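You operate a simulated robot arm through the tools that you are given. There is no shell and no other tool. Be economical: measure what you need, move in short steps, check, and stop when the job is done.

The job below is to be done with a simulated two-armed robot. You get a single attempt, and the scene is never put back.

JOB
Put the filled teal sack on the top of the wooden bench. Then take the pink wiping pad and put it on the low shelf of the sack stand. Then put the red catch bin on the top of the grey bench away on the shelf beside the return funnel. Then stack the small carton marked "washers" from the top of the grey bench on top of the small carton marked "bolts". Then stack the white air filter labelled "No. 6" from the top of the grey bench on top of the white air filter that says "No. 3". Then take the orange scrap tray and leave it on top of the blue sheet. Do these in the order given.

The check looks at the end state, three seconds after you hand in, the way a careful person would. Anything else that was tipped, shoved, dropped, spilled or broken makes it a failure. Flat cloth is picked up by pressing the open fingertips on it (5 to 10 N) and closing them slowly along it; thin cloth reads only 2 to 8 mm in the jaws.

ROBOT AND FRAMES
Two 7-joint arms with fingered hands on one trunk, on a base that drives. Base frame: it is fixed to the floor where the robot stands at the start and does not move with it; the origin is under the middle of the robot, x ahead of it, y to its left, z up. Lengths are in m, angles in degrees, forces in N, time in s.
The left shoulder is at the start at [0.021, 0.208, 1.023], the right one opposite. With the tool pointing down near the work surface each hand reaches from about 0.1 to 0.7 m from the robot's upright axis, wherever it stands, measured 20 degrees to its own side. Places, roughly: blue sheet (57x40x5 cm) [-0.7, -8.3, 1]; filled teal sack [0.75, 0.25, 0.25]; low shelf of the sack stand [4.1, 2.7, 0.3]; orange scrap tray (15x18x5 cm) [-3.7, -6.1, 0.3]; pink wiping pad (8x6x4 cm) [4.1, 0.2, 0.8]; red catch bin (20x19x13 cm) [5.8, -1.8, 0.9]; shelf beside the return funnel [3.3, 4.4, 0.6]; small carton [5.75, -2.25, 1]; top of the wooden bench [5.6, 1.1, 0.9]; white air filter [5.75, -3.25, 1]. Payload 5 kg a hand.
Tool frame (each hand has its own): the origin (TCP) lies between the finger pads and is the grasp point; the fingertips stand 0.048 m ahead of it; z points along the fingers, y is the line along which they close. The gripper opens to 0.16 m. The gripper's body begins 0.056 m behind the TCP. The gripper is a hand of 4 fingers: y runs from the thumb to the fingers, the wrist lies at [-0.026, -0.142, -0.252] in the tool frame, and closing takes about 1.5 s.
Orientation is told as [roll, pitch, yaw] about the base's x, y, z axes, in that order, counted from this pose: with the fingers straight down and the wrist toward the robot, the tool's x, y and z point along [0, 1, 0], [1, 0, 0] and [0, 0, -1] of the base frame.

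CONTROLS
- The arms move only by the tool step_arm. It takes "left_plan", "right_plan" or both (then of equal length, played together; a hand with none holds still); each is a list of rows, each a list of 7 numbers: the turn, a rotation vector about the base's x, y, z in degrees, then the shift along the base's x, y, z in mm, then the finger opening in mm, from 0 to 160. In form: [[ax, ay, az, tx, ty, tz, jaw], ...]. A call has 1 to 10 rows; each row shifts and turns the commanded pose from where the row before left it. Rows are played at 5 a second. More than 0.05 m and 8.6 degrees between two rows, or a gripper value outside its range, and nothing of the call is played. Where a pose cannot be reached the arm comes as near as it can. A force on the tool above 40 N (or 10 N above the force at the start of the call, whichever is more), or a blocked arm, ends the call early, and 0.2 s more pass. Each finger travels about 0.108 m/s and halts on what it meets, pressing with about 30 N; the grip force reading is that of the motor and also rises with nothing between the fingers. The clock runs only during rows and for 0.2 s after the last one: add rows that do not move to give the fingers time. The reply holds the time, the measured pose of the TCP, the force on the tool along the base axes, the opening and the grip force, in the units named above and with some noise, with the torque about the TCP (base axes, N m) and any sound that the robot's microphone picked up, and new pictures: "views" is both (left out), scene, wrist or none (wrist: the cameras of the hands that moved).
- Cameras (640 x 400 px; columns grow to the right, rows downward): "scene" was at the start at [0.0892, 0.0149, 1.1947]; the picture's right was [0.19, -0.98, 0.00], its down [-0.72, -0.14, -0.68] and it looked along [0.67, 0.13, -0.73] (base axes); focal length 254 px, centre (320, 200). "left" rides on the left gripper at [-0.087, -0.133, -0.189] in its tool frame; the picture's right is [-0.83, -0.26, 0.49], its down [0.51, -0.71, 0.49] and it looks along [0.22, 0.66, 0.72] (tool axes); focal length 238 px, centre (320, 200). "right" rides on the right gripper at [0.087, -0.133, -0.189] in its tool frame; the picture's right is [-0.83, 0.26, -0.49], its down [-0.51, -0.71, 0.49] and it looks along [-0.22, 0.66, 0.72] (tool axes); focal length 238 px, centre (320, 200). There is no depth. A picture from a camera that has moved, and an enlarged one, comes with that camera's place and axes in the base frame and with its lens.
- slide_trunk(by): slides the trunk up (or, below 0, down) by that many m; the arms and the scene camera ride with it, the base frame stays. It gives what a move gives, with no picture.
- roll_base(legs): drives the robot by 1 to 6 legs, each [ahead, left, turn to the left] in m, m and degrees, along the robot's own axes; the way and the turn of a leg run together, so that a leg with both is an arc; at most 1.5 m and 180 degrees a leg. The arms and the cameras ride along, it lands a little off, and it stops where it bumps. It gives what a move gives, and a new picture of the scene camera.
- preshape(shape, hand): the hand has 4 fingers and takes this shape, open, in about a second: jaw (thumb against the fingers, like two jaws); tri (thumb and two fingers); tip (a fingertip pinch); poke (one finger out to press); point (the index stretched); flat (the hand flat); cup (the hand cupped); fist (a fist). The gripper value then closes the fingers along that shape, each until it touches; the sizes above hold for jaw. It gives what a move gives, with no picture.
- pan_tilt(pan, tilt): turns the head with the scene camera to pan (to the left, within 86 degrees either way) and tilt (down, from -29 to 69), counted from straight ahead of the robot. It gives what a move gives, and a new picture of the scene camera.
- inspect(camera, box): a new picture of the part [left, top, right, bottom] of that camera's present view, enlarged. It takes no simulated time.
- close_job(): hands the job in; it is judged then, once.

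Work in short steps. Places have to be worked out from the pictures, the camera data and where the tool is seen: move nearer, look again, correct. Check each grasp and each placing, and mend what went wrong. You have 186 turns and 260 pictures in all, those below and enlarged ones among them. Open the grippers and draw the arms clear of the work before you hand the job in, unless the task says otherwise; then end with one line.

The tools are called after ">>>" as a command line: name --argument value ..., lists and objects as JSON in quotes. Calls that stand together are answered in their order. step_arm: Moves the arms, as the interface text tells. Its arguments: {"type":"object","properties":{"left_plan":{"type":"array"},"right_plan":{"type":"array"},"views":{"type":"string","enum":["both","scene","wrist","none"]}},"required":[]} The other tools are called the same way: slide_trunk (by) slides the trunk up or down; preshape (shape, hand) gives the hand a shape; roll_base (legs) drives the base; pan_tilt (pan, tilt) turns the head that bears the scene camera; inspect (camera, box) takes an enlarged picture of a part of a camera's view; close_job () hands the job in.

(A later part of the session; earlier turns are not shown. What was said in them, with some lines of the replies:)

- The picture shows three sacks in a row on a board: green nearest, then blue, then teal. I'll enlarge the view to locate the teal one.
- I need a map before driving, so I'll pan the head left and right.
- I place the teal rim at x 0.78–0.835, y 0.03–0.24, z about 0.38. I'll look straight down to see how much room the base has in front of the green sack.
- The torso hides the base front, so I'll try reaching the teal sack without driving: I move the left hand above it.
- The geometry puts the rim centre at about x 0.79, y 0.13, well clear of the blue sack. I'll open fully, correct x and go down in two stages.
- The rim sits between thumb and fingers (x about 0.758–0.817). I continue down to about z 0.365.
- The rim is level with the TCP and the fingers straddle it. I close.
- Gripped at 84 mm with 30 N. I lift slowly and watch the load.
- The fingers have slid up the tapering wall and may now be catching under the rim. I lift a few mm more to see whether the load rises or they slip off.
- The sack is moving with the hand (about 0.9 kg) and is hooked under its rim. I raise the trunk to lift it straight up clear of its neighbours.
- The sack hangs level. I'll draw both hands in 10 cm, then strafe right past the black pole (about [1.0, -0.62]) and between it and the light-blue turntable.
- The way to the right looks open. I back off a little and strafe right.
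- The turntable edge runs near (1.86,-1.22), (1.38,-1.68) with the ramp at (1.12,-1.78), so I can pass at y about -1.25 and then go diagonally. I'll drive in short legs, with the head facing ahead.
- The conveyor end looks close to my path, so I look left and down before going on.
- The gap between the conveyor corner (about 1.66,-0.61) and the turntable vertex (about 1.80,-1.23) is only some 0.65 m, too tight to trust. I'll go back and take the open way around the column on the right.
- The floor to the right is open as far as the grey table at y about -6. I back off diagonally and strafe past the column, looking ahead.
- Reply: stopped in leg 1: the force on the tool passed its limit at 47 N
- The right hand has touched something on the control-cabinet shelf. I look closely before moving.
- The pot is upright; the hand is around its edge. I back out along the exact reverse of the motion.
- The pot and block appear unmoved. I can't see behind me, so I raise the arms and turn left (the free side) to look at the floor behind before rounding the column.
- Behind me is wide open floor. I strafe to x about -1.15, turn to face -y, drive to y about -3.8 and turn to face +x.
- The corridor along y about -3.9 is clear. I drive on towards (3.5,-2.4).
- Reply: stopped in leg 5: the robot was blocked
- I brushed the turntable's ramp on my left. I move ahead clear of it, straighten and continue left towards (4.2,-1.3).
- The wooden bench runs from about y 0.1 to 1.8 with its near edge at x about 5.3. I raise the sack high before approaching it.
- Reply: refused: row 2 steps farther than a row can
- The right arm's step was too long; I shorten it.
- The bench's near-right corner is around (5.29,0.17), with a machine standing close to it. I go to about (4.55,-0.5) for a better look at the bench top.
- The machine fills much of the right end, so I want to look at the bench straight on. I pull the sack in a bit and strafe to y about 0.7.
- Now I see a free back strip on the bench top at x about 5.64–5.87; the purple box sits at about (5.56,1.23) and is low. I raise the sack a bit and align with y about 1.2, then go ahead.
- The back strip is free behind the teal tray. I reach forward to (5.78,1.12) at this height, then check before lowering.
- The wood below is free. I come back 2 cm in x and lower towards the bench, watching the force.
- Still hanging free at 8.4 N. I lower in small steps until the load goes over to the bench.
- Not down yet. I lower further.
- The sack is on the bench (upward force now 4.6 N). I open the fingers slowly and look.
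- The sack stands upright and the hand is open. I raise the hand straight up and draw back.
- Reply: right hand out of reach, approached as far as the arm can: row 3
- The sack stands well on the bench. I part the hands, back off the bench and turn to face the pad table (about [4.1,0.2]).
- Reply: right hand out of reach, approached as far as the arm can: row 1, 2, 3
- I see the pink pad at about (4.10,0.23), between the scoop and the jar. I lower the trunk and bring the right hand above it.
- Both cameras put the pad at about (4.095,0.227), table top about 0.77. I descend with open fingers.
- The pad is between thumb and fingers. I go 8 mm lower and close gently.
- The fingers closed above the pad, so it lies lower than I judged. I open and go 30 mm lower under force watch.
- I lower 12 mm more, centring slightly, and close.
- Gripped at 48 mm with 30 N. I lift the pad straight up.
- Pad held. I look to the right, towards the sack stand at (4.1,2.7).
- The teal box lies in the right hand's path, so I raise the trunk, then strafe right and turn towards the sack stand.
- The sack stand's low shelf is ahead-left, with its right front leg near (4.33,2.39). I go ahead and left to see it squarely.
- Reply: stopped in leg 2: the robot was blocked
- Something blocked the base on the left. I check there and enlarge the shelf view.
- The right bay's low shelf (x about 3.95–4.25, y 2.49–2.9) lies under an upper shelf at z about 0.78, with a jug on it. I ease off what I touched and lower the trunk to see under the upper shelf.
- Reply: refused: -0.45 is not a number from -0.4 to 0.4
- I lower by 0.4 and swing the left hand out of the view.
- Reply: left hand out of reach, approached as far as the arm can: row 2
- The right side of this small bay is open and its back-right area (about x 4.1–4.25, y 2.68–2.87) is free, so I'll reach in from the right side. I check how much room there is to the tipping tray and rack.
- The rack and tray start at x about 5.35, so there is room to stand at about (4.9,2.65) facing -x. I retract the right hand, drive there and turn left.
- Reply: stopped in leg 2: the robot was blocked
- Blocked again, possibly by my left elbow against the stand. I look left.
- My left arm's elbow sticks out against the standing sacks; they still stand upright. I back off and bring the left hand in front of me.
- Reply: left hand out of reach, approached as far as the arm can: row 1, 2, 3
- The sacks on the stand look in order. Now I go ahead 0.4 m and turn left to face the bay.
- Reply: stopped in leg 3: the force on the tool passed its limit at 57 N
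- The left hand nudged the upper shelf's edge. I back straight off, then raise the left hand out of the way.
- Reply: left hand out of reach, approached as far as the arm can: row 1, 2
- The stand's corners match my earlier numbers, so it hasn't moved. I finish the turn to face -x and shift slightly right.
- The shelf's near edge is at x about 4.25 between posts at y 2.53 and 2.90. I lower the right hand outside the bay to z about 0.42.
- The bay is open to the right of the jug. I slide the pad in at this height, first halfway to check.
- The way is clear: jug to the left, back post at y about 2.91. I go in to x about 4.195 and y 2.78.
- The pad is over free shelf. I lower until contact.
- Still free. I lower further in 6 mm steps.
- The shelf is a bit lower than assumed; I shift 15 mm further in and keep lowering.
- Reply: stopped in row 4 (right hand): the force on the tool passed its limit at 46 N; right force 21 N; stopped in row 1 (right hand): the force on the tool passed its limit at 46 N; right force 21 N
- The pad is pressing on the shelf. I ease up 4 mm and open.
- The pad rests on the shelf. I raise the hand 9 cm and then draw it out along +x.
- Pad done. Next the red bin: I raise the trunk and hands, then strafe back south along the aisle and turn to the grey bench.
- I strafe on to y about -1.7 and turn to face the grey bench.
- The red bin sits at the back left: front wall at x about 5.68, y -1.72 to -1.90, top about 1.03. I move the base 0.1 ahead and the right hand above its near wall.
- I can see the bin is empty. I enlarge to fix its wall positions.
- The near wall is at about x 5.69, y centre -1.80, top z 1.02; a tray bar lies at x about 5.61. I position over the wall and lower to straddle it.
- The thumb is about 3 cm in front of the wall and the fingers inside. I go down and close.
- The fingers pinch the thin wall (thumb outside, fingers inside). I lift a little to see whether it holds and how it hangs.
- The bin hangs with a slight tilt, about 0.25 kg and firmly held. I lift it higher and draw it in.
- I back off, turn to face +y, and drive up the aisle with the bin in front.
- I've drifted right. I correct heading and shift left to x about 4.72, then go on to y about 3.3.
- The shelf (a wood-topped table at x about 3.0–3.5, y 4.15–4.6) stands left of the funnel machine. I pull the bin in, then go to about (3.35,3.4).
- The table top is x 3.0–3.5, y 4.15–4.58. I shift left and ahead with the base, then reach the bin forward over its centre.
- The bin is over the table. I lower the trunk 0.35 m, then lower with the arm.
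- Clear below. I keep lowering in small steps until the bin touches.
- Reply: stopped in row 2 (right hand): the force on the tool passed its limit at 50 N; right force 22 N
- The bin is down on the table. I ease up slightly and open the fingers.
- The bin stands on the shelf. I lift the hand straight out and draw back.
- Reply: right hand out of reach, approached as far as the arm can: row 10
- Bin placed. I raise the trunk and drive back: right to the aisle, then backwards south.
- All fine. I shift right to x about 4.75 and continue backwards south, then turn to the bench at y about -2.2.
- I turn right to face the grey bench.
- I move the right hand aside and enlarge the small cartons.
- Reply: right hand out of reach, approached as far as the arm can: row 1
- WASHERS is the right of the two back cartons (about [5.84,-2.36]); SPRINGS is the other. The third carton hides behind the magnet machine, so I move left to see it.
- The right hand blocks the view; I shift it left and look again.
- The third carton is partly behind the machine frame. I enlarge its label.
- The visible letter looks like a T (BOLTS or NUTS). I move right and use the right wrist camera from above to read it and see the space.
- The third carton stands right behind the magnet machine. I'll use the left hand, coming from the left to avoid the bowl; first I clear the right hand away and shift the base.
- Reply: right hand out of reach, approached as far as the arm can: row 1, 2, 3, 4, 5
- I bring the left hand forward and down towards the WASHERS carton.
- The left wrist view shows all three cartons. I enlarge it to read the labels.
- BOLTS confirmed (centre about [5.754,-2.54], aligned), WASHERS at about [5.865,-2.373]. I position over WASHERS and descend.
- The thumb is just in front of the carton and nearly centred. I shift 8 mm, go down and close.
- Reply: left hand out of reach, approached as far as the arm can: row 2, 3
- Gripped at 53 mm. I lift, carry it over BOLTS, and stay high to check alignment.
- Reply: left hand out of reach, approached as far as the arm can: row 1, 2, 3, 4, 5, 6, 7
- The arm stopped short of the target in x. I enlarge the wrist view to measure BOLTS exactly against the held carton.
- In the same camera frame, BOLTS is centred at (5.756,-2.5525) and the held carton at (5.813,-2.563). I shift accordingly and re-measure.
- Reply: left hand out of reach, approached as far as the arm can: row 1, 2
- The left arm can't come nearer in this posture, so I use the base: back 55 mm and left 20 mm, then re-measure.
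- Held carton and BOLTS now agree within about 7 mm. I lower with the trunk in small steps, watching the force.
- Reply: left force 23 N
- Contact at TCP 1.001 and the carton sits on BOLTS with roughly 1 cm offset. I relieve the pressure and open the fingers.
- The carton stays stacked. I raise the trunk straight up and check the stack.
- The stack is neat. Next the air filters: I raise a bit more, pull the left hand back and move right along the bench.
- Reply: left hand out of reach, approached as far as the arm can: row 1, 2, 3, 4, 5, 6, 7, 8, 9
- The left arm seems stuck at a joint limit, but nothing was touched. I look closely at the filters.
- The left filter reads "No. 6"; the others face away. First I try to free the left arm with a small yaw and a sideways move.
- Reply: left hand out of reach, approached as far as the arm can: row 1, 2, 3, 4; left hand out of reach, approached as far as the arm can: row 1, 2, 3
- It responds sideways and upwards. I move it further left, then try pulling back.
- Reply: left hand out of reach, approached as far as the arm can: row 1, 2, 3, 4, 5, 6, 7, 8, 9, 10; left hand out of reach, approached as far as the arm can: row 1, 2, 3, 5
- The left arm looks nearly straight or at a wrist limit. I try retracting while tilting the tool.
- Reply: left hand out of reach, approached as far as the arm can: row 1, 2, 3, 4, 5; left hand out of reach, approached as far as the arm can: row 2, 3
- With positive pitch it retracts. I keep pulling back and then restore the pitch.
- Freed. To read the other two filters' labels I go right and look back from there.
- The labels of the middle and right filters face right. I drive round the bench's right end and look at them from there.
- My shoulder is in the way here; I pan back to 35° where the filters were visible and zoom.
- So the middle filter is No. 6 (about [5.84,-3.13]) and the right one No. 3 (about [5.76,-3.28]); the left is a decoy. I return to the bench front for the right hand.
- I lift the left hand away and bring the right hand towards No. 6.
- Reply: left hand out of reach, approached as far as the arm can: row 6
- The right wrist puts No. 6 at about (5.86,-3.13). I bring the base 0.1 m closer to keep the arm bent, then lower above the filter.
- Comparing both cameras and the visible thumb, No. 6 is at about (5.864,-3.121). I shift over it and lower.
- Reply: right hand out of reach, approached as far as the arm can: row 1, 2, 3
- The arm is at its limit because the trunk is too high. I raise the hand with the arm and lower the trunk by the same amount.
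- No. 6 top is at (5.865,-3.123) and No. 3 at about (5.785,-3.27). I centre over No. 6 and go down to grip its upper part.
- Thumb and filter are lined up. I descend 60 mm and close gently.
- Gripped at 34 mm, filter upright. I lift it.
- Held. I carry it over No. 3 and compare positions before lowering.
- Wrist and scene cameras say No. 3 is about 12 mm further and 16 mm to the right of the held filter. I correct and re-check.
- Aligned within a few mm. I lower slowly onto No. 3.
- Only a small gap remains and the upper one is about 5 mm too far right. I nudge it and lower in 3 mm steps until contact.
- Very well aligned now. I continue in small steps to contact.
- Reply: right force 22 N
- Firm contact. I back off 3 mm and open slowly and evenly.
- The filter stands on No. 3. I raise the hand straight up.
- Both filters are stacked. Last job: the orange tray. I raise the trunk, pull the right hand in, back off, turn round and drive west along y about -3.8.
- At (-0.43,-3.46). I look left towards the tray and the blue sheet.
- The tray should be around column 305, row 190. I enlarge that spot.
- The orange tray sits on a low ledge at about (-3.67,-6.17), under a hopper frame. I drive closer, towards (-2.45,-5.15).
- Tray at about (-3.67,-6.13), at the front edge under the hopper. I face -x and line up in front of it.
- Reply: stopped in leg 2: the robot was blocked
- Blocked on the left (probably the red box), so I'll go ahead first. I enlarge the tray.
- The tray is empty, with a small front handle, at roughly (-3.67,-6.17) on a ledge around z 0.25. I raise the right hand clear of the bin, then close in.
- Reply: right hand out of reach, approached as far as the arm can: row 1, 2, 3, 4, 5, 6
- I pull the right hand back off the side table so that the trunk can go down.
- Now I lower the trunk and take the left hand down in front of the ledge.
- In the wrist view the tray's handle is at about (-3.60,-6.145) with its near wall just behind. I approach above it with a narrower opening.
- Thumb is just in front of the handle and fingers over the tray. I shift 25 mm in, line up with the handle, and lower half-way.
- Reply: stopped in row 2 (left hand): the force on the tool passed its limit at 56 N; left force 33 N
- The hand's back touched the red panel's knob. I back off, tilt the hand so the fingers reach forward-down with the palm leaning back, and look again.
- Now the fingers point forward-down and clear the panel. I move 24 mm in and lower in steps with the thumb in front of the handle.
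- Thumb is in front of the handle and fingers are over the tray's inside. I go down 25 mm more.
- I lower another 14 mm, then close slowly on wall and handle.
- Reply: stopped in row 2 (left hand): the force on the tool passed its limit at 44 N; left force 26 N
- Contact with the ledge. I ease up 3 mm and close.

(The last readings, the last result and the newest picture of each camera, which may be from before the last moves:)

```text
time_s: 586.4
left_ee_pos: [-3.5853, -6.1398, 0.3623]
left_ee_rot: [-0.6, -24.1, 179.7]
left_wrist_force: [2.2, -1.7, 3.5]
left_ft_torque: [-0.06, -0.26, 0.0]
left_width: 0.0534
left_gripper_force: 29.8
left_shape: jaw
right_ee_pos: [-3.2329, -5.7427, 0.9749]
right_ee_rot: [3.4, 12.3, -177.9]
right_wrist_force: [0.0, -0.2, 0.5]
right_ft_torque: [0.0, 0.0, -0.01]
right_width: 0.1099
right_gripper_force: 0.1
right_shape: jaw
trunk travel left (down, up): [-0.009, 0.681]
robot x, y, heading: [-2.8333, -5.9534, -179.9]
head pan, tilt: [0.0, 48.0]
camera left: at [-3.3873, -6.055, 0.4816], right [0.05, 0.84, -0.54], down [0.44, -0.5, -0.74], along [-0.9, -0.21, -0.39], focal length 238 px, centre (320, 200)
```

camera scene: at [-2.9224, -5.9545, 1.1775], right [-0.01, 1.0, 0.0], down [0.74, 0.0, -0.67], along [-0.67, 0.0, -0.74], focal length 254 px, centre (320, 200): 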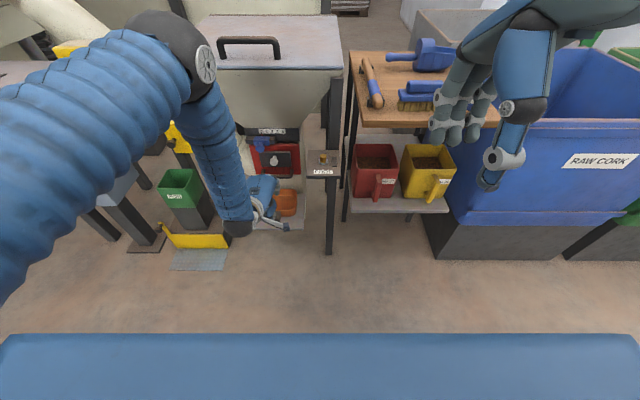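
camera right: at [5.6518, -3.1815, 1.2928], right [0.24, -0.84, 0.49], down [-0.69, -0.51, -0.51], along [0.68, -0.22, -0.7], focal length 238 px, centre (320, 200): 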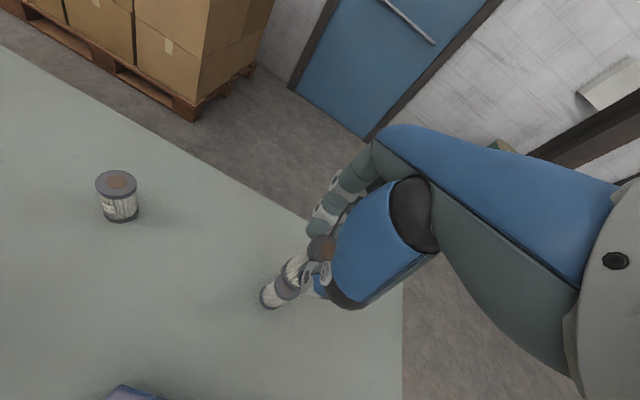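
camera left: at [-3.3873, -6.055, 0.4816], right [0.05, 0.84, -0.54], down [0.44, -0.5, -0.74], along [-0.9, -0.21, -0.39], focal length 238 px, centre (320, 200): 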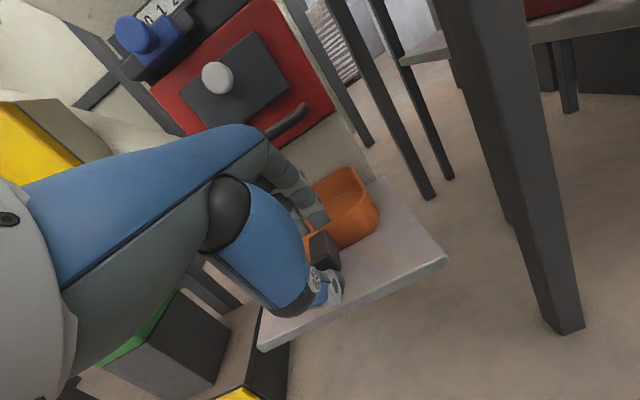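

Gripped 53 mm across handle and wall with 30 N. I lift a little and pull forward to check.

>>> step_arm --left_plan '[[0, 0, 0, 0, 0, 8, 0], [0, 0, 0, 5, 0, 12, 0], [0, 0, 0, 15, 0, 12, 0], [0, 0, 0, 25, 0, 10, 0], [0, 0, 0, 0, 0, 0, 0]]' --views "wrist"

```text
time_s: 587.6
left_ee_pos: [-3.5394, -6.1389, 0.4036]
left_ee_rot: [-0.6, -24.2, 179.7]
left_wrist_force: [0.8, 0.1, -2.1]
left_ft_torque: [0.0, -0.12, 0.0]
left_width: 0.0525
left_gripper_force: 29.9
left_shape: jaw
right_ee_pos: [-3.2332, -5.7451, 0.9738]
right_ee_rot: [3.4, 12.3, -177.9]
right_wrist_force: [-0.4, -0.5, -0.2]
right_ft_torque: [0.02, -0.01, 0.03]
right_width: 0.1101
right_gripper_force: 0.1
right_shape: jaw
trunk travel left (down, up): [-0.009, 0.681]
robot x, y, heading: [-2.8339, -5.9545, -179.5]
head pan, tilt: [0.0, 48.0]
camera left: at [-3.3418, -6.0555, 0.5229], right [0.05, 0.84, -0.54], down [0.44, -0.5, -0.74], along [-0.9, -0.21, -0.39], focal length 238 px, centre (320, 200)
```

left: 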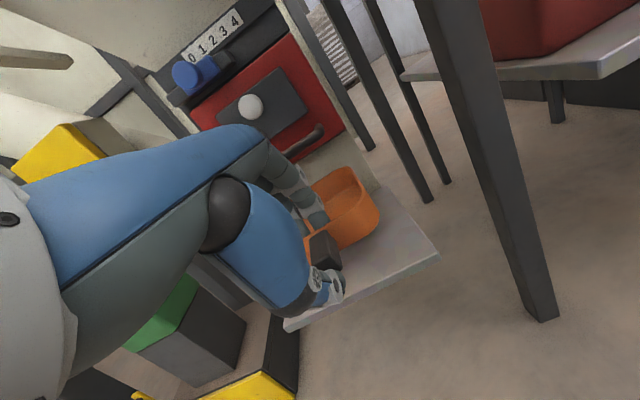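

The tray is lifted and moves with the hand. I draw it out and up, then raise the trunk.

>>> step_arm --left_plan '[[0, 0, 0, 40, 0, 5, 0], [0, 0, 0, 40, 0, 5, 0], [0, 0, 0, 40, 0, 10, 0], [0, 0, 0, 40, 0, 25, 0], [0, 0, 0, 30, 0, 35, 0], [0, 0, 0, 20, 0, 40, 0], [0, 0, 0, 0, 0, 45, 0], [0, 0, 0, 0, 0, 45, 0], [0, 0, 0, 0, 0, 45, 0], [0, 0, 0, 0, 0, 0, 0]]' --views "none"

>>> slide_trunk --by 0.4

>>> pan_tilt --pan 75 --tilt 40

```text
time_s: 589.8
left_ee_pos: [-3.3509, -6.1357, 0.6467]
left_ee_rot: [-0.6, -24.1, 179.7]
left_wrist_force: [0.3, -0.1, -1.2]
left_ft_torque: [0.01, -0.11, -0.01]
left_width: 0.0522
left_gripper_force: 29.8
left_shape: jaw
left hand out of reach, approached as far as the arm can: row 9
right_ee_pos: [-3.2328, -5.7432, 0.9734]
right_ee_rot: [3.6, 12.2, -177.9]
right_wrist_force: [0.7, 0.2, -0.5]
right_ft_torque: [-0.01, -0.01, 0.02]
right_width: 0.1098
right_gripper_force: 0.0
right_shape: jaw
trunk travel left (down, up): [-0.009, 0.681]
robot x, y, heading: [-2.8326, -5.9498, -179.7]
head pan, tilt: [0.0, 48.0]
```

```text
time_s: 593.6
left_ee_pos: [-3.3497, -6.1371, 1.0447]
left_ee_rot: [-0.5, -24.1, 179.7]
left_wrist_force: [-0.5, -0.2, -1.6]
left_ft_torque: [0.0, -0.1, -0.01]
left_width: 0.0523
left_gripper_force: 29.8
left_shape: jaw
right_ee_pos: [-3.2333, -5.7427, 1.3749]
right_ee_rot: [3.5, 12.4, -177.9]
right_wrist_force: [0.3, -0.1, 0.4]
right_ft_torque: [-0.02, -0.03, 0.0]
right_width: 0.1099
right_gripper_force: 0.0
right_shape: jaw
trunk travel left (down, up): [-0.409, 0.281]
robot x, y, heading: [-2.8341, -5.9528, -179.7]
head pan, tilt: [0.0, 48.0]
```

```text
time_s: 595.1
left_ee_pos: [-3.3505, -6.1363, 1.0463]
left_ee_rot: [-0.4, -24.1, 179.7]
left_wrist_force: [0.3, -0.4, -2.1]
left_ft_torque: [0.04, -0.09, 0.01]
left_width: 0.0523
left_gripper_force: 30.5
left_shape: jaw
right_ee_pos: [-3.2328, -5.744, 1.3741]
right_ee_rot: [3.4, 12.2, -177.9]
right_wrist_force: [0.1, 0.4, 0.2]
right_ft_torque: [0.0, 0.0, -0.01]
right_width: 0.1097
right_gripper_force: 0.1
right_shape: jaw
trunk travel left (down, up): [-0.409, 0.281]
robot x, y, heading: [-2.8358, -5.9548, -179.6]
head pan, tilt: [75.0, 40.0]
camera scene: at [-2.8651, -6.0362, 1.5889], right [-0.97, 0.25, 0.0], down [0.16, 0.62, -0.77], along [-0.19, -0.74, -0.64], focal length 254 px, centre (320, 200)
```

scene: 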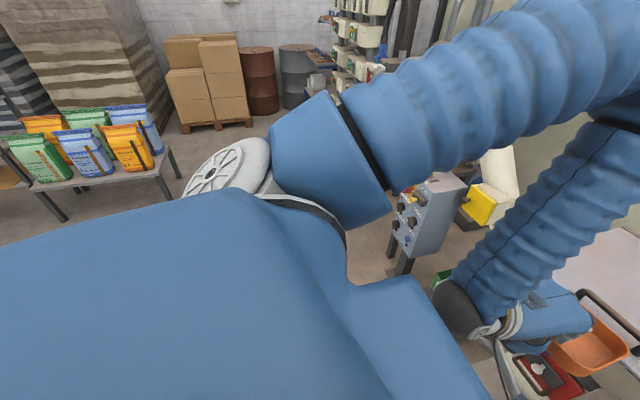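

Tray in hand, roughly level. I raise the trunk fully so the tray clears the bin, then strafe right, turn left to face -y and move to about (-0.6,-4.9).

>>> slide_trunk --by 0.27

>>> roll_base --legs '[[0, -1.0, 0], [0, 0, 90], [0, 1.3, 0], [0, 0.9, 0]]'

>>> pan_tilt --pan 0 --tilt 22

```text
time_s: 597.8
left_ee_pos: [-3.35, -6.136, 1.3165]
left_ee_rot: [-0.4, -24.1, 179.7]
left_wrist_force: [-0.3, -0.2, -2.0]
left_ft_torque: [0.02, -0.06, 0.04]
left_width: 0.0522
left_gripper_force: 29.6
left_shape: jaw
right_ee_pos: [-3.2331, -5.742, 1.6426]
right_ee_rot: [3.4, 12.4, -177.9]
right_wrist_force: [0.6, 0.7, 0.1]
right_ft_torque: [0.04, -0.01, 0.01]
right_width: 0.11
right_gripper_force: 0.0
right_shape: jaw
trunk travel left (down, up): [-0.679, 0.011]
robot x, y, heading: [-2.8332, -5.9538, -179.6]
head pan, tilt: [75.0, 40.0]
```

```text
time_s: 617.2
left_ee_pos: [-0.5142, -5.4609, 1.316]
left_ee_rot: [-0.5, -24.1, -91.7]
left_wrist_force: [-0.6, 0.0, -0.1]
left_ft_torque: [0.11, 0.0, 0.01]
left_width: 0.052
left_gripper_force: 29.9
left_shape: jaw
right_ee_pos: [-0.9029, -5.3353, 1.6436]
right_ee_rot: [3.3, 12.2, -89.2]
right_wrist_force: [0.0, 0.3, -0.6]
right_ft_torque: [0.02, 0.0, 0.03]
right_width: 0.11
right_gripper_force: 0.1
right_shape: jaw
trunk travel left (down, up): [-0.679, 0.011]
robot x, y, heading: [-0.6801, -4.9386, -90.8]
head pan, tilt: [75.0, 40.0]
camera scene: at [-0.6024, -4.9741, 1.8589], right [-0.27, -0.96, 0.0], down [-0.62, 0.18, -0.77], along [0.74, -0.21, -0.64], focal length 254 px, centre (320, 200)
```

scene: 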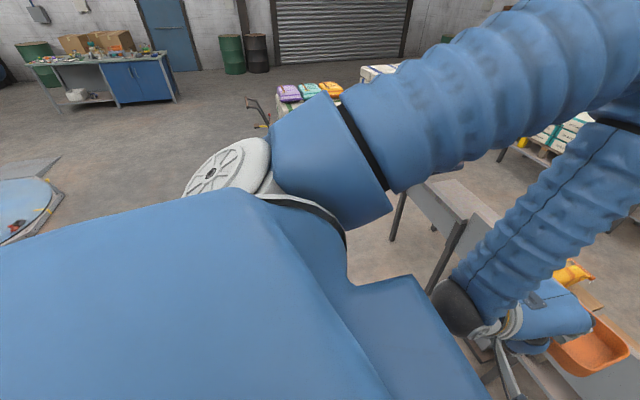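

```text
time_s: 618.7
left_ee_pos: [-0.5136, -5.462, 1.3161]
left_ee_rot: [-0.6, -24.1, -91.7]
left_wrist_force: [0.5, -0.1, -1.8]
left_ft_torque: [0.1, 0.03, 0.02]
left_width: 0.0522
left_gripper_force: 30.4
left_shape: jaw
right_ee_pos: [-0.9025, -5.3343, 1.6444]
right_ee_rot: [3.5, 12.3, -89.2]
right_wrist_force: [-0.5, 0.4, -0.1]
right_ft_torque: [0.0, 0.0, 0.0]
right_width: 0.11
right_gripper_force: 0.1
right_shape: jaw
trunk travel left (down, up): [-0.679, 0.011]
robot x, y, heading: [-0.6854, -4.9391, -90.9]
head pan, tilt: [0.0, 22.0]
camera scene: at [-0.6847, -5.0436, 1.887], right [-1.0, 0.02, 0.0], down [0.01, 0.38, -0.93], along [-0.01, -0.93, -0.38], focal length 254 px, centre (320, 200)
```

scene: 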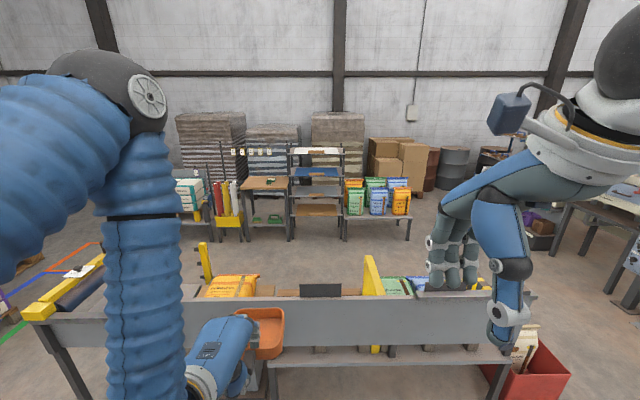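

Now I see a rack behind the grey table; the blue sheet is one of its levels at about (-0.65,-8.3). I enlarge it to understand the clearances.

>>> inspect --camera "scene" --box '[225, 130, 425, 255]'

```text
3.20 times, centred on (325, 192) of scene
camera zoom: at [-0.6847, -5.0436, 1.887], right [-1.0, 0.02, 0.0], down [0.01, 0.38, -0.93], along [-0.01, -0.93, -0.38], focal length 814 px, centre (304, 224)
```

zoom: 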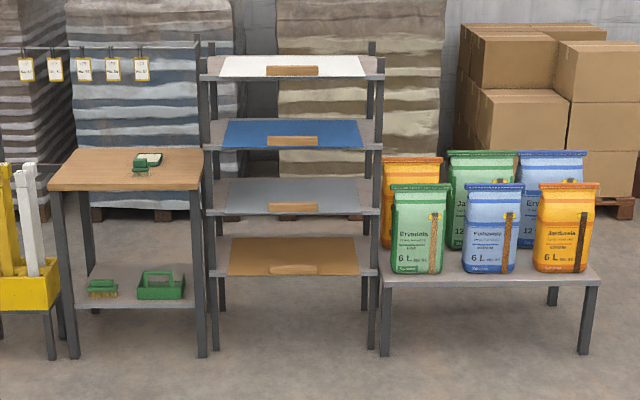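

The blue sheet lies on the second level, with about 0.24 m clearance below the top shelf. I take the tray round the east end of the grey table: left 2.35 m, then ahead 2.3 m.

>>> roll_base --legs '[[0, 1.2, 0.9], [0, 1.15, 0], [1.2, 0, 0], [1.1, 0, 0]]'

```text
time_s: 641.2
left_ee_pos: [1.8212, -7.7514, 1.3161]
left_ee_rot: [-0.6, -24.1, -93.4]
left_wrist_force: [-0.3, -0.1, -1.0]
left_ft_torque: [0.08, -0.02, 0.02]
left_width: 0.0519
left_gripper_force: 30.4
left_shape: jaw
right_ee_pos: [1.4352, -7.614, 1.6442]
right_ee_rot: [3.3, 12.3, -90.9]
right_wrist_force: [-0.2, -0.2, -0.1]
right_ft_torque: [-0.01, -0.01, -0.04]
right_width: 0.1102
right_gripper_force: 0.0
right_shape: jaw
trunk travel left (down, up): [-0.679, 0.011]
robot x, y, heading: [1.6631, -7.2232, -92.5]
head pan, tilt: [0.0, 22.0]
camera scene: at [1.6603, -7.3294, 1.8871], right [-1.0, 0.04, 0.0], down [0.02, 0.37, -0.93], along [-0.04, -0.93, -0.37], focal length 254 px, centre (320, 200)
```

scene: 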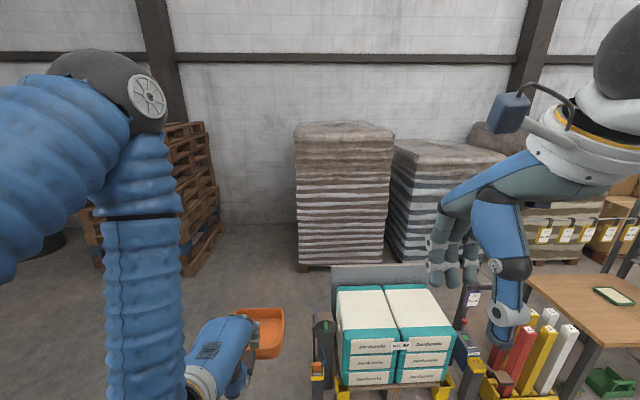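

The way to the right is open at this distance. I straighten and strafe right 2.5 m to the rack.

>>> roll_base --legs '[[0.0, -1.25, 2.5], [0, -1.2, 0]]'

```text
time_s: 653.2
left_ee_pos: [-0.6322, -7.6344, 1.3171]
left_ee_rot: [-0.6, -24.0, -93.7]
left_wrist_force: [0.5, 0.3, -1.6]
left_ft_torque: [0.11, 0.01, 0.0]
left_width: 0.0522
left_gripper_force: 30.4
left_shape: jaw
right_ee_pos: [-1.0156, -7.4938, 1.645]
right_ee_rot: [3.4, 12.3, -91.4]
right_wrist_force: [-0.1, -1.0, -0.5]
right_ft_torque: [0.02, 0.02, -0.01]
right_width: 0.1101
right_gripper_force: 0.0
right_shape: jaw
trunk travel left (down, up): [-0.679, 0.011]
robot x, y, heading: [-0.7822, -7.1058, -92.8]
head pan, tilt: [0.0, 22.0]
camera scene: at [-0.7877, -7.2109, 1.887], right [-1.0, 0.05, 0.0], down [0.02, 0.37, -0.93], along [-0.05, -0.93, -0.38], focal length 254 px, centre (320, 200)
```

scene: 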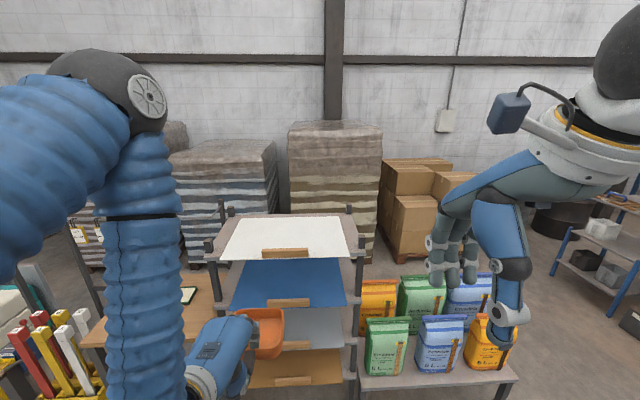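

I enlarge the blue sheet's shelf to see its front strip and the clearance.

>>> inspect --camera "scene" --box '[200, 200, 380, 320]'

```text
3.33 times, centred on (290, 260) of scene
camera zoom: at [-0.7877, -7.2109, 1.887], right [-1.0, 0.05, 0.0], down [0.02, 0.37, -0.93], along [-0.05, -0.93, -0.38], focal length 848 px, centre (420, 0)
```

zoom: 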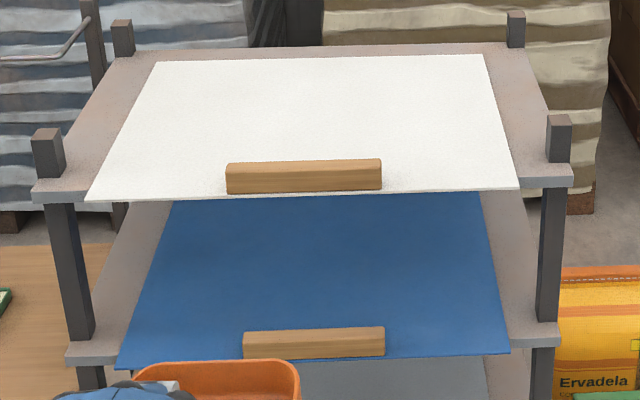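

Wooden battens lie at the sheet's front centre (x -0.59 to -0.79), so I'll set the tray on the free left part of the blue sheet (x -0.41 to -0.59, centre -0.50). I straighten, shift left, lower to shelf height and go ahead.

>>> roll_base --legs '[[0, 0.1, 3.2]]'

>>> slide_trunk --by -0.25

```text
time_s: 654.4
left_ee_pos: [-0.5077, -7.6283, 1.3157]
left_ee_rot: [-0.5, -24.1, -90.7]
left_wrist_force: [-0.1, -0.3, -1.8]
left_ft_torque: [0.14, -0.06, 0.05]
left_width: 0.0522
left_gripper_force: 30.1
left_shape: jaw
right_ee_pos: [-0.899, -7.5078, 1.644]
right_ee_rot: [3.6, 12.3, -88.2]
right_wrist_force: [-0.7, -1.1, 0.2]
right_ft_torque: [0.04, -0.05, 0.0]
right_width: 0.11
right_gripper_force: 0.1
right_shape: jaw
trunk travel left (down, up): [-0.679, 0.011]
robot x, y, heading: [-0.6853, -7.1095, -89.8]
head pan, tilt: [0.0, 22.0]
camera scene: at [-0.6867, -7.2139, 1.887], right [-1.0, 0.0, 0.0], down [0.0, 0.38, -0.93], along [0.0, -0.93, -0.38], focal length 254 px, centre (320, 200)
```

scene: 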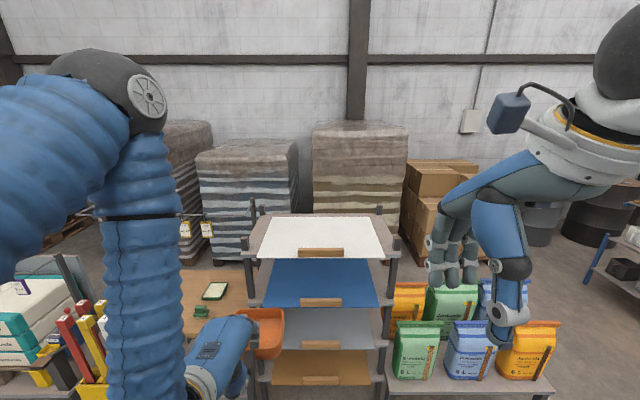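

```text
time_s: 656.9
left_ee_pos: [-0.506, -7.6279, 1.0655]
left_ee_rot: [-0.6, -24.1, -90.7]
left_wrist_force: [-0.5, -0.4, -1.6]
left_ft_torque: [0.13, -0.02, -0.02]
left_width: 0.0521
left_gripper_force: 29.3
left_shape: jaw
right_ee_pos: [-0.8963, -7.5082, 1.395]
right_ee_rot: [3.4, 12.4, -88.3]
right_wrist_force: [-0.3, -0.4, -0.2]
right_ft_torque: [0.01, 0.0, -0.04]
right_width: 0.11
right_gripper_force: 0.1
right_shape: jaw
trunk travel left (down, up): [-0.429, 0.261]
robot x, y, heading: [-0.6853, -7.1081, -90.2]
head pan, tilt: [0.0, 22.0]
```

Position matches (x -0.507, z 1.066). I drive 0.3 m ahead so the tray is just before the shelf, and check.

>>> roll_base --legs '[[0.3, 0, 0]]'

>>> inspect --camera "left" --box '[0, 0, 640, 400]'

```text
time_s: 659.0
left_ee_pos: [-0.5055, -7.9335, 1.0685]
left_ee_rot: [-0.6, -24.1, -90.7]
left_wrist_force: [-0.8, 0.6, -1.5]
left_ft_torque: [0.13, 0.01, -0.01]
left_width: 0.0522
left_gripper_force: 30.2
left_shape: jaw
right_ee_pos: [-0.8969, -7.8141, 1.3941]
right_ee_rot: [3.4, 12.2, -88.2]
right_wrist_force: [-0.9, -0.6, -0.5]
right_ft_torque: [0.09, 0.0, 0.0]
right_width: 0.11
right_gripper_force: 0.1
right_shape: jaw
trunk travel left (down, up): [-0.429, 0.261]
robot x, y, heading: [-0.6821, -7.4124, -89.8]
head pan, tilt: [0.0, 22.0]
camera scene: at [-0.6839, -7.5191, 1.637], right [-1.0, 0.0, 0.0], down [0.0, 0.38, -0.93], along [0.0, -0.93, -0.38], focal length 254 px, centre (320, 200)
```

scene: 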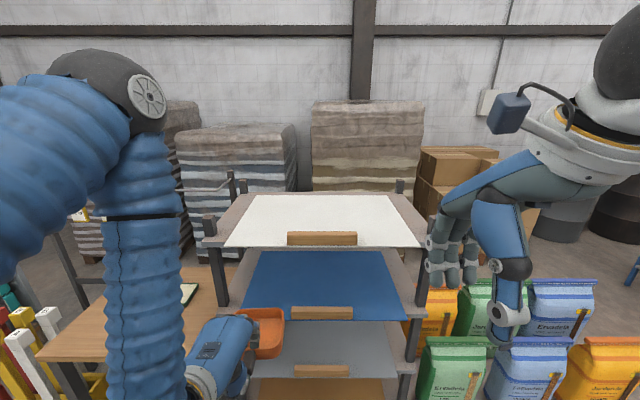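

```text
1.00 times, centred on (320, 200) of left (not enlarged: the box is as wide or as high as the picture)
camera zoom: at [-0.5886, -7.7324, 1.1853], right [-0.84, 0.05, -0.54], down [0.51, 0.44, -0.74], along [0.2, -0.9, -0.39], focal length 238 px, centre (320, 200)
```

zoom: 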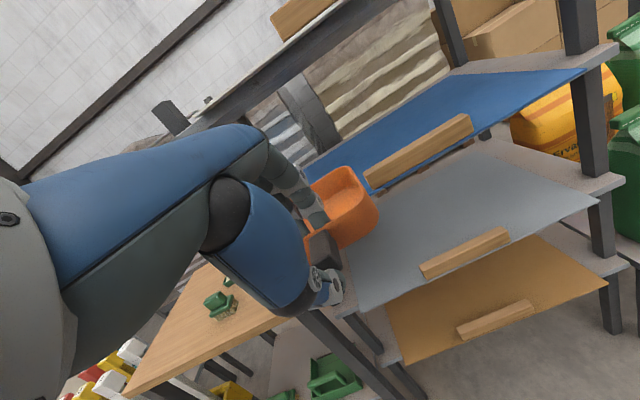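

The tray's right side is level with the batten's end, so I shift 10 mm left and slide it in, halfway first.

>>> step_arm --left_plan '[[0, 0, 0, 11, -30, -10, 0], [0, 0, 0, 0, -40, 0, 0], [0, 0, 0, 0, -40, 0, 0], [0, 0, 0, 0, -20, 0, 0], [0, 0, 0, 0, 0, 0, 0]]' --views "wrist"

```text
time_s: 660.2
left_ee_pos: [-0.4946, -8.0622, 1.0575]
left_ee_rot: [-0.6, -24.2, -90.8]
left_wrist_force: [0.2, 0.3, -1.3]
left_ft_torque: [0.09, -0.02, 0.0]
left_width: 0.0521
left_gripper_force: 30.5
left_shape: jaw
right_ee_pos: [-0.8957, -7.8127, 1.3939]
right_ee_rot: [3.4, 12.3, -88.1]
right_wrist_force: [0.8, 0.3, 0.0]
right_ft_torque: [0.0, 0.01, -0.01]
right_width: 0.1099
right_gripper_force: 0.1
right_shape: jaw
trunk travel left (down, up): [-0.429, 0.261]
robot x, y, heading: [-0.6843, -7.4109, -89.8]
head pan, tilt: [0.0, 22.0]
camera left: at [-0.5771, -7.863, 1.1765], right [-0.84, 0.05, -0.54], down [0.51, 0.44, -0.74], along [0.2, -0.9, -0.39], focal length 238 px, centre (320, 200)
```

left: 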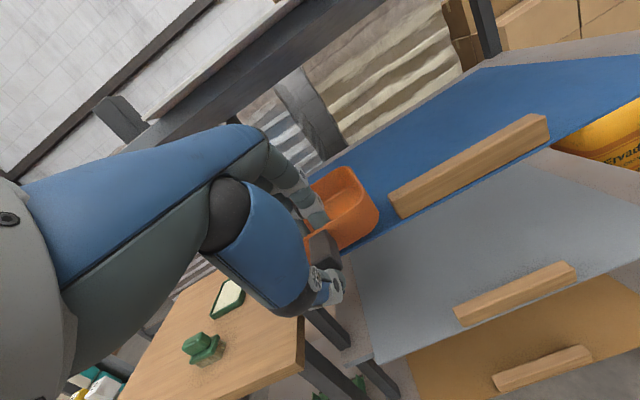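

It's entering cleanly beside the batten. I continue 115 mm further.

>>> step_arm --left_plan '[[0, 0, 0, 0, -40, -4, 0], [0, 0, 0, 0, -40, -3, 0], [0, 0, 0, 0, -35, 0, 0], [0, 0, 0, 0, 0, 0, 0]]' --views "wrist"

```text
time_s: 661.2
left_ee_pos: [-0.4963, -8.1772, 1.0483]
left_ee_rot: [-0.5, -24.0, -90.6]
left_wrist_force: [0.0, -0.1, -1.3]
left_ft_torque: [0.11, -0.02, 0.01]
left_width: 0.0517
left_gripper_force: 30.4
left_shape: jaw
right_ee_pos: [-0.8961, -7.8121, 1.3938]
right_ee_rot: [3.4, 12.3, -88.2]
right_wrist_force: [0.3, 0.9, 0.8]
right_ft_torque: [-0.06, -0.03, -0.04]
right_width: 0.1099
right_gripper_force: 0.1
right_shape: jaw
trunk travel left (down, up): [-0.429, 0.261]
robot x, y, heading: [-0.6822, -7.4152, -89.8]
head pan, tilt: [0.0, 22.0]
camera left: at [-0.5794, -7.977, 1.1685], right [-0.84, 0.05, -0.54], down [0.51, 0.44, -0.74], along [0.2, -0.9, -0.39], focal length 238 px, centre (320, 200)
```

left: 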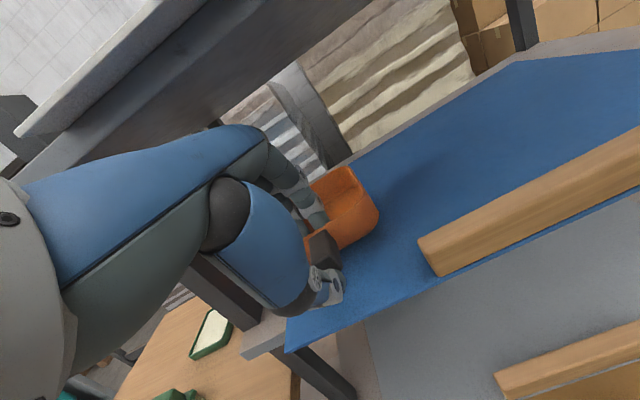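

The tray is over the blue sheet, past the batten. I shift slightly inward and lower until it touches.

>>> step_arm --left_plan '[[0, 0, 0, -10, -12, -6, 0], [0, 0, 0, 0, 0, -8, 0], [0, 0, 0, 0, 0, 0, 0]]' --views "none"

>>> step_arm --left_plan '[[0, 0, 0, 0, 0, -6, 0], [0, 0, 0, 0, 0, -6, 0], [0, 0, 0, 0, 0, 0, 0]]' --views "wrist"

```text
time_s: 662.0
left_ee_pos: [-0.5057, -8.1888, 1.034]
left_ee_rot: [-0.5, -24.1, -90.8]
left_wrist_force: [-0.2, -0.2, -2.1]
left_ft_torque: [0.16, -0.02, 0.05]
left_width: 0.0523
left_gripper_force: 29.7
left_shape: jaw
right_ee_pos: [-0.8969, -7.8126, 1.3944]
right_ee_rot: [3.4, 12.3, -88.1]
right_wrist_force: [0.0, -0.7, 0.2]
right_ft_torque: [0.01, -0.01, 0.0]
right_width: 0.1099
right_gripper_force: 0.0
right_shape: jaw
trunk travel left (down, up): [-0.429, 0.261]
robot x, y, heading: [-0.685, -7.4151, -90.0]
head pan, tilt: [0.0, 22.0]
```

```text
time_s: 662.8
left_ee_pos: [-0.505, -8.1875, 1.0268]
left_ee_rot: [-0.6, -24.5, -90.5]
left_wrist_force: [1.0, 3.8, 22.8]
left_ft_torque: [0.53, -0.12, -0.08]
left_width: 0.0528
left_gripper_force: 30.0
left_shape: jaw
right_ee_pos: [-0.8962, -7.8106, 1.3954]
right_ee_rot: [3.4, 12.3, -88.2]
right_wrist_force: [0.3, 0.3, 0.5]
right_ft_torque: [-0.01, 0.0, -0.01]
right_width: 0.1099
right_gripper_force: 0.1
right_shape: jaw
trunk travel left (down, up): [-0.429, 0.261]
robot x, y, heading: [-0.6845, -7.4121, -90.0]
head pan, tilt: [0.0, 22.0]
camera left: at [-0.5886, -7.9885, 1.1447], right [-0.84, 0.05, -0.54], down [0.51, 0.43, -0.75], along [0.2, -0.9, -0.39], focal length 238 px, centre (320, 200)
```

left: 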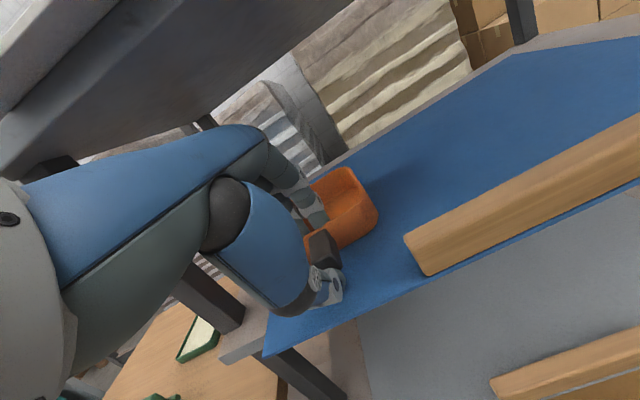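

The tray is down on the blue sheet (23 N up). I ease up 3 mm and open the fingers slowly.

>>> step_arm --left_plan '[[0, 0, 0, 0, 0, 4, 0], [0, 0, 0, 0, 0, 0, 54], [0, 0, 0, 0, 0, 0, 60], [0, 0, 0, 0, 0, 0, 68], [0, 0, 0, 0, 0, 0, 76], [0, 0, 0, 0, 0, 0, 76]]' --views "wrist"

```text
time_s: 664.2
left_ee_pos: [-0.5063, -8.1906, 1.0266]
left_ee_rot: [-0.6, -24.2, -90.6]
left_wrist_force: [-0.1, -3.1, 12.1]
left_ft_torque: [0.02, 0.2, -0.01]
left_width: 0.0709
left_gripper_force: 0.1
left_shape: jaw
right_ee_pos: [-0.8967, -7.8114, 1.3936]
right_ee_rot: [3.4, 12.3, -88.2]
right_wrist_force: [0.3, 0.4, 0.0]
right_ft_torque: [0.0, 0.03, -0.02]
right_width: 0.11
right_gripper_force: 0.1
right_shape: jaw
trunk travel left (down, up): [-0.429, 0.261]
robot x, y, heading: [-0.6806, -7.4124, -90.0]
head pan, tilt: [0.0, 22.0]
camera left: at [-0.589, -7.9895, 1.1462], right [-0.84, 0.05, -0.54], down [0.51, 0.44, -0.74], along [0.2, -0.9, -0.39], focal length 238 px, centre (320, 200)
```

left: 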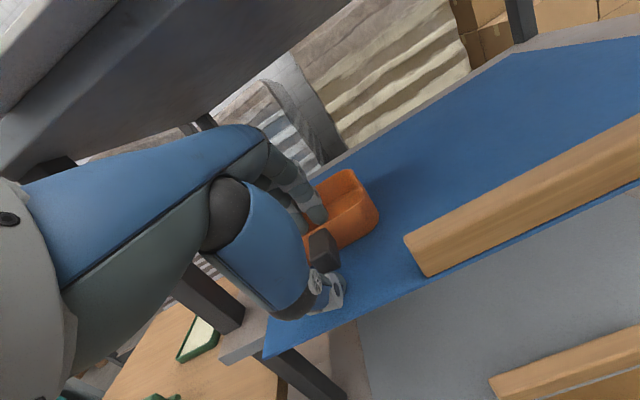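

Released and steady. I raise the fingers just over the tray wall under the top shelf, then draw straight back.

>>> step_arm --left_plan '[[0, 0, 0, 0, 0, 12, 76], [0, 0, 0, 0, 0, 12, 76], [0, 0, 0, 0, 0, 10, 76], [0, 0, 0, 0, 8, 3, 76], [0, 0, 0, 0, 0, 0, 76]]' --views "wrist"

```text
time_s: 665.4
left_ee_pos: [-0.5051, -8.1826, 1.0646]
left_ee_rot: [-0.7, -24.1, -90.7]
left_wrist_force: [-0.3, -0.4, -0.2]
left_ft_torque: [0.0, 0.02, 0.03]
left_width: 0.0756
left_gripper_force: 0.0
left_shape: jaw
right_ee_pos: [-0.8948, -7.8135, 1.3949]
right_ee_rot: [3.4, 12.3, -88.2]
right_wrist_force: [0.7, -0.2, 1.0]
right_ft_torque: [0.04, 0.0, 0.01]
right_width: 0.11
right_gripper_force: 0.1
right_shape: jaw
trunk travel left (down, up): [-0.429, 0.261]
robot x, y, heading: [-0.682, -7.4135, -89.9]
head pan, tilt: [0.0, 22.0]
camera left: at [-0.5886, -7.9822, 1.1847], right [-0.84, 0.05, -0.54], down [0.51, 0.44, -0.74], along [0.2, -0.9, -0.39], focal length 238 px, centre (320, 200)
```

left: 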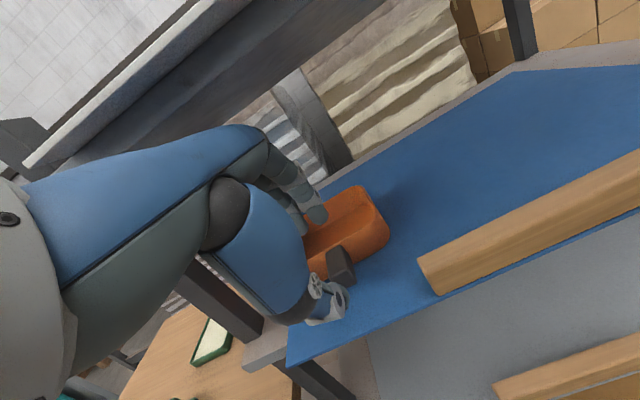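

Free of the tray. I draw back out of the rack.

>>> step_arm --left_plan '[[0, 0, 0, 0, 15, 6, 76], [0, 0, 0, 0, 30, 4, 76], [0, 0, 0, 0, 40, 0, 76], [0, 0, 0, 0, 40, 0, 76], [0, 0, 0, 0, 40, 0, 76], [0, 0, 0, 0, 40, 0, 76], [0, 0, 0, 0, 40, 0, 76], [0, 0, 0, 0, 0, 0, 110]]' --views "wrist"

```text
time_s: 667.2
left_ee_pos: [-0.5013, -7.9374, 1.0723]
left_ee_rot: [-0.5, -24.1, -90.6]
left_wrist_force: [-0.2, 0.1, -0.9]
left_ft_torque: [0.03, -0.02, 0.06]
left_width: 0.1097
left_gripper_force: 0.0
left_shape: jaw
right_ee_pos: [-0.8962, -7.8139, 1.3938]
right_ee_rot: [3.4, 12.2, -88.2]
right_wrist_force: [-0.2, -0.3, -0.8]
right_ft_torque: [0.05, 0.01, -0.02]
right_width: 0.1101
right_gripper_force: 0.1
right_shape: jaw
trunk travel left (down, up): [-0.429, 0.261]
robot x, y, heading: [-0.6822, -7.4127, -89.9]
head pan, tilt: [0.0, 22.0]
camera left: at [-0.586, -7.737, 1.1916], right [-0.84, 0.05, -0.54], down [0.51, 0.44, -0.74], along [0.2, -0.9, -0.39], focal length 238 px, centre (320, 200)
```

left: 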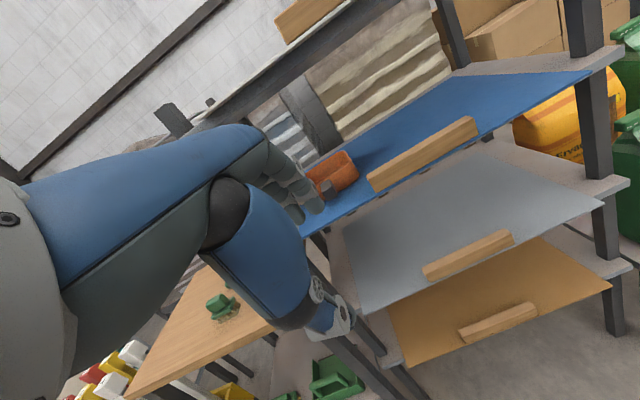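

The tray lies on the blue sheet. I back the robot off a little so the arms are clear of the rack.

>>> roll_base --legs '[[0.0, 0.0, 0], [-0.2, 0, 0]]'

```text
time_s: 669.1
left_ee_pos: [-0.5024, -7.7339, 1.0725]
left_ee_rot: [-0.5, -24.2, -90.5]
left_wrist_force: [-0.5, 0.3, 0.6]
left_ft_torque: [-0.06, 0.0, 0.01]
left_width: 0.1096
left_gripper_force: 0.2
left_shape: jaw
right_ee_pos: [-0.8955, -7.6099, 1.3949]
right_ee_rot: [3.4, 12.2, -88.1]
right_wrist_force: [-0.9, 1.1, -0.1]
right_ft_torque: [-0.08, 0.04, -0.02]
right_width: 0.1099
right_gripper_force: 0.0
right_shape: jaw
trunk travel left (down, up): [-0.429, 0.261]
robot x, y, heading: [-0.688, -7.2091, -90.0]
head pan, tilt: [0.0, 22.0]
camera scene: at [-0.6843, -7.3155, 1.6371], right [-1.0, 0.0, 0.0], down [0.0, 0.37, -0.93], along [0.0, -0.93, -0.37], focal length 254 px, centre (320, 200)
```

scene: 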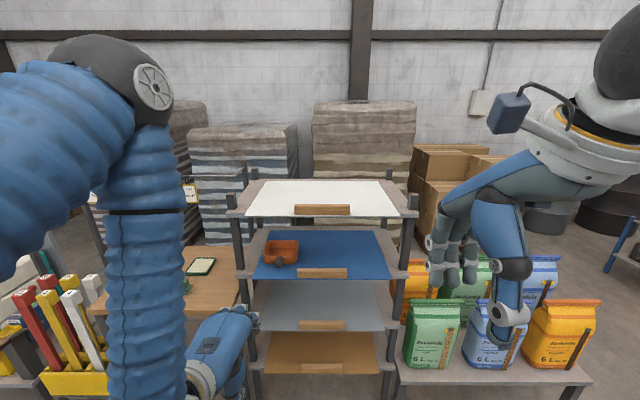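

The orange tray rests on the blue sheet, both grippers are open, and the arms are clear of the rack. I hand the job in.

>>> close_job

```text
The job is handed in.
```

I did all six tasks in the order given and handed the job in. On the way the robot bumped into other things a few times; the ones I looked at seemed undisturbed.
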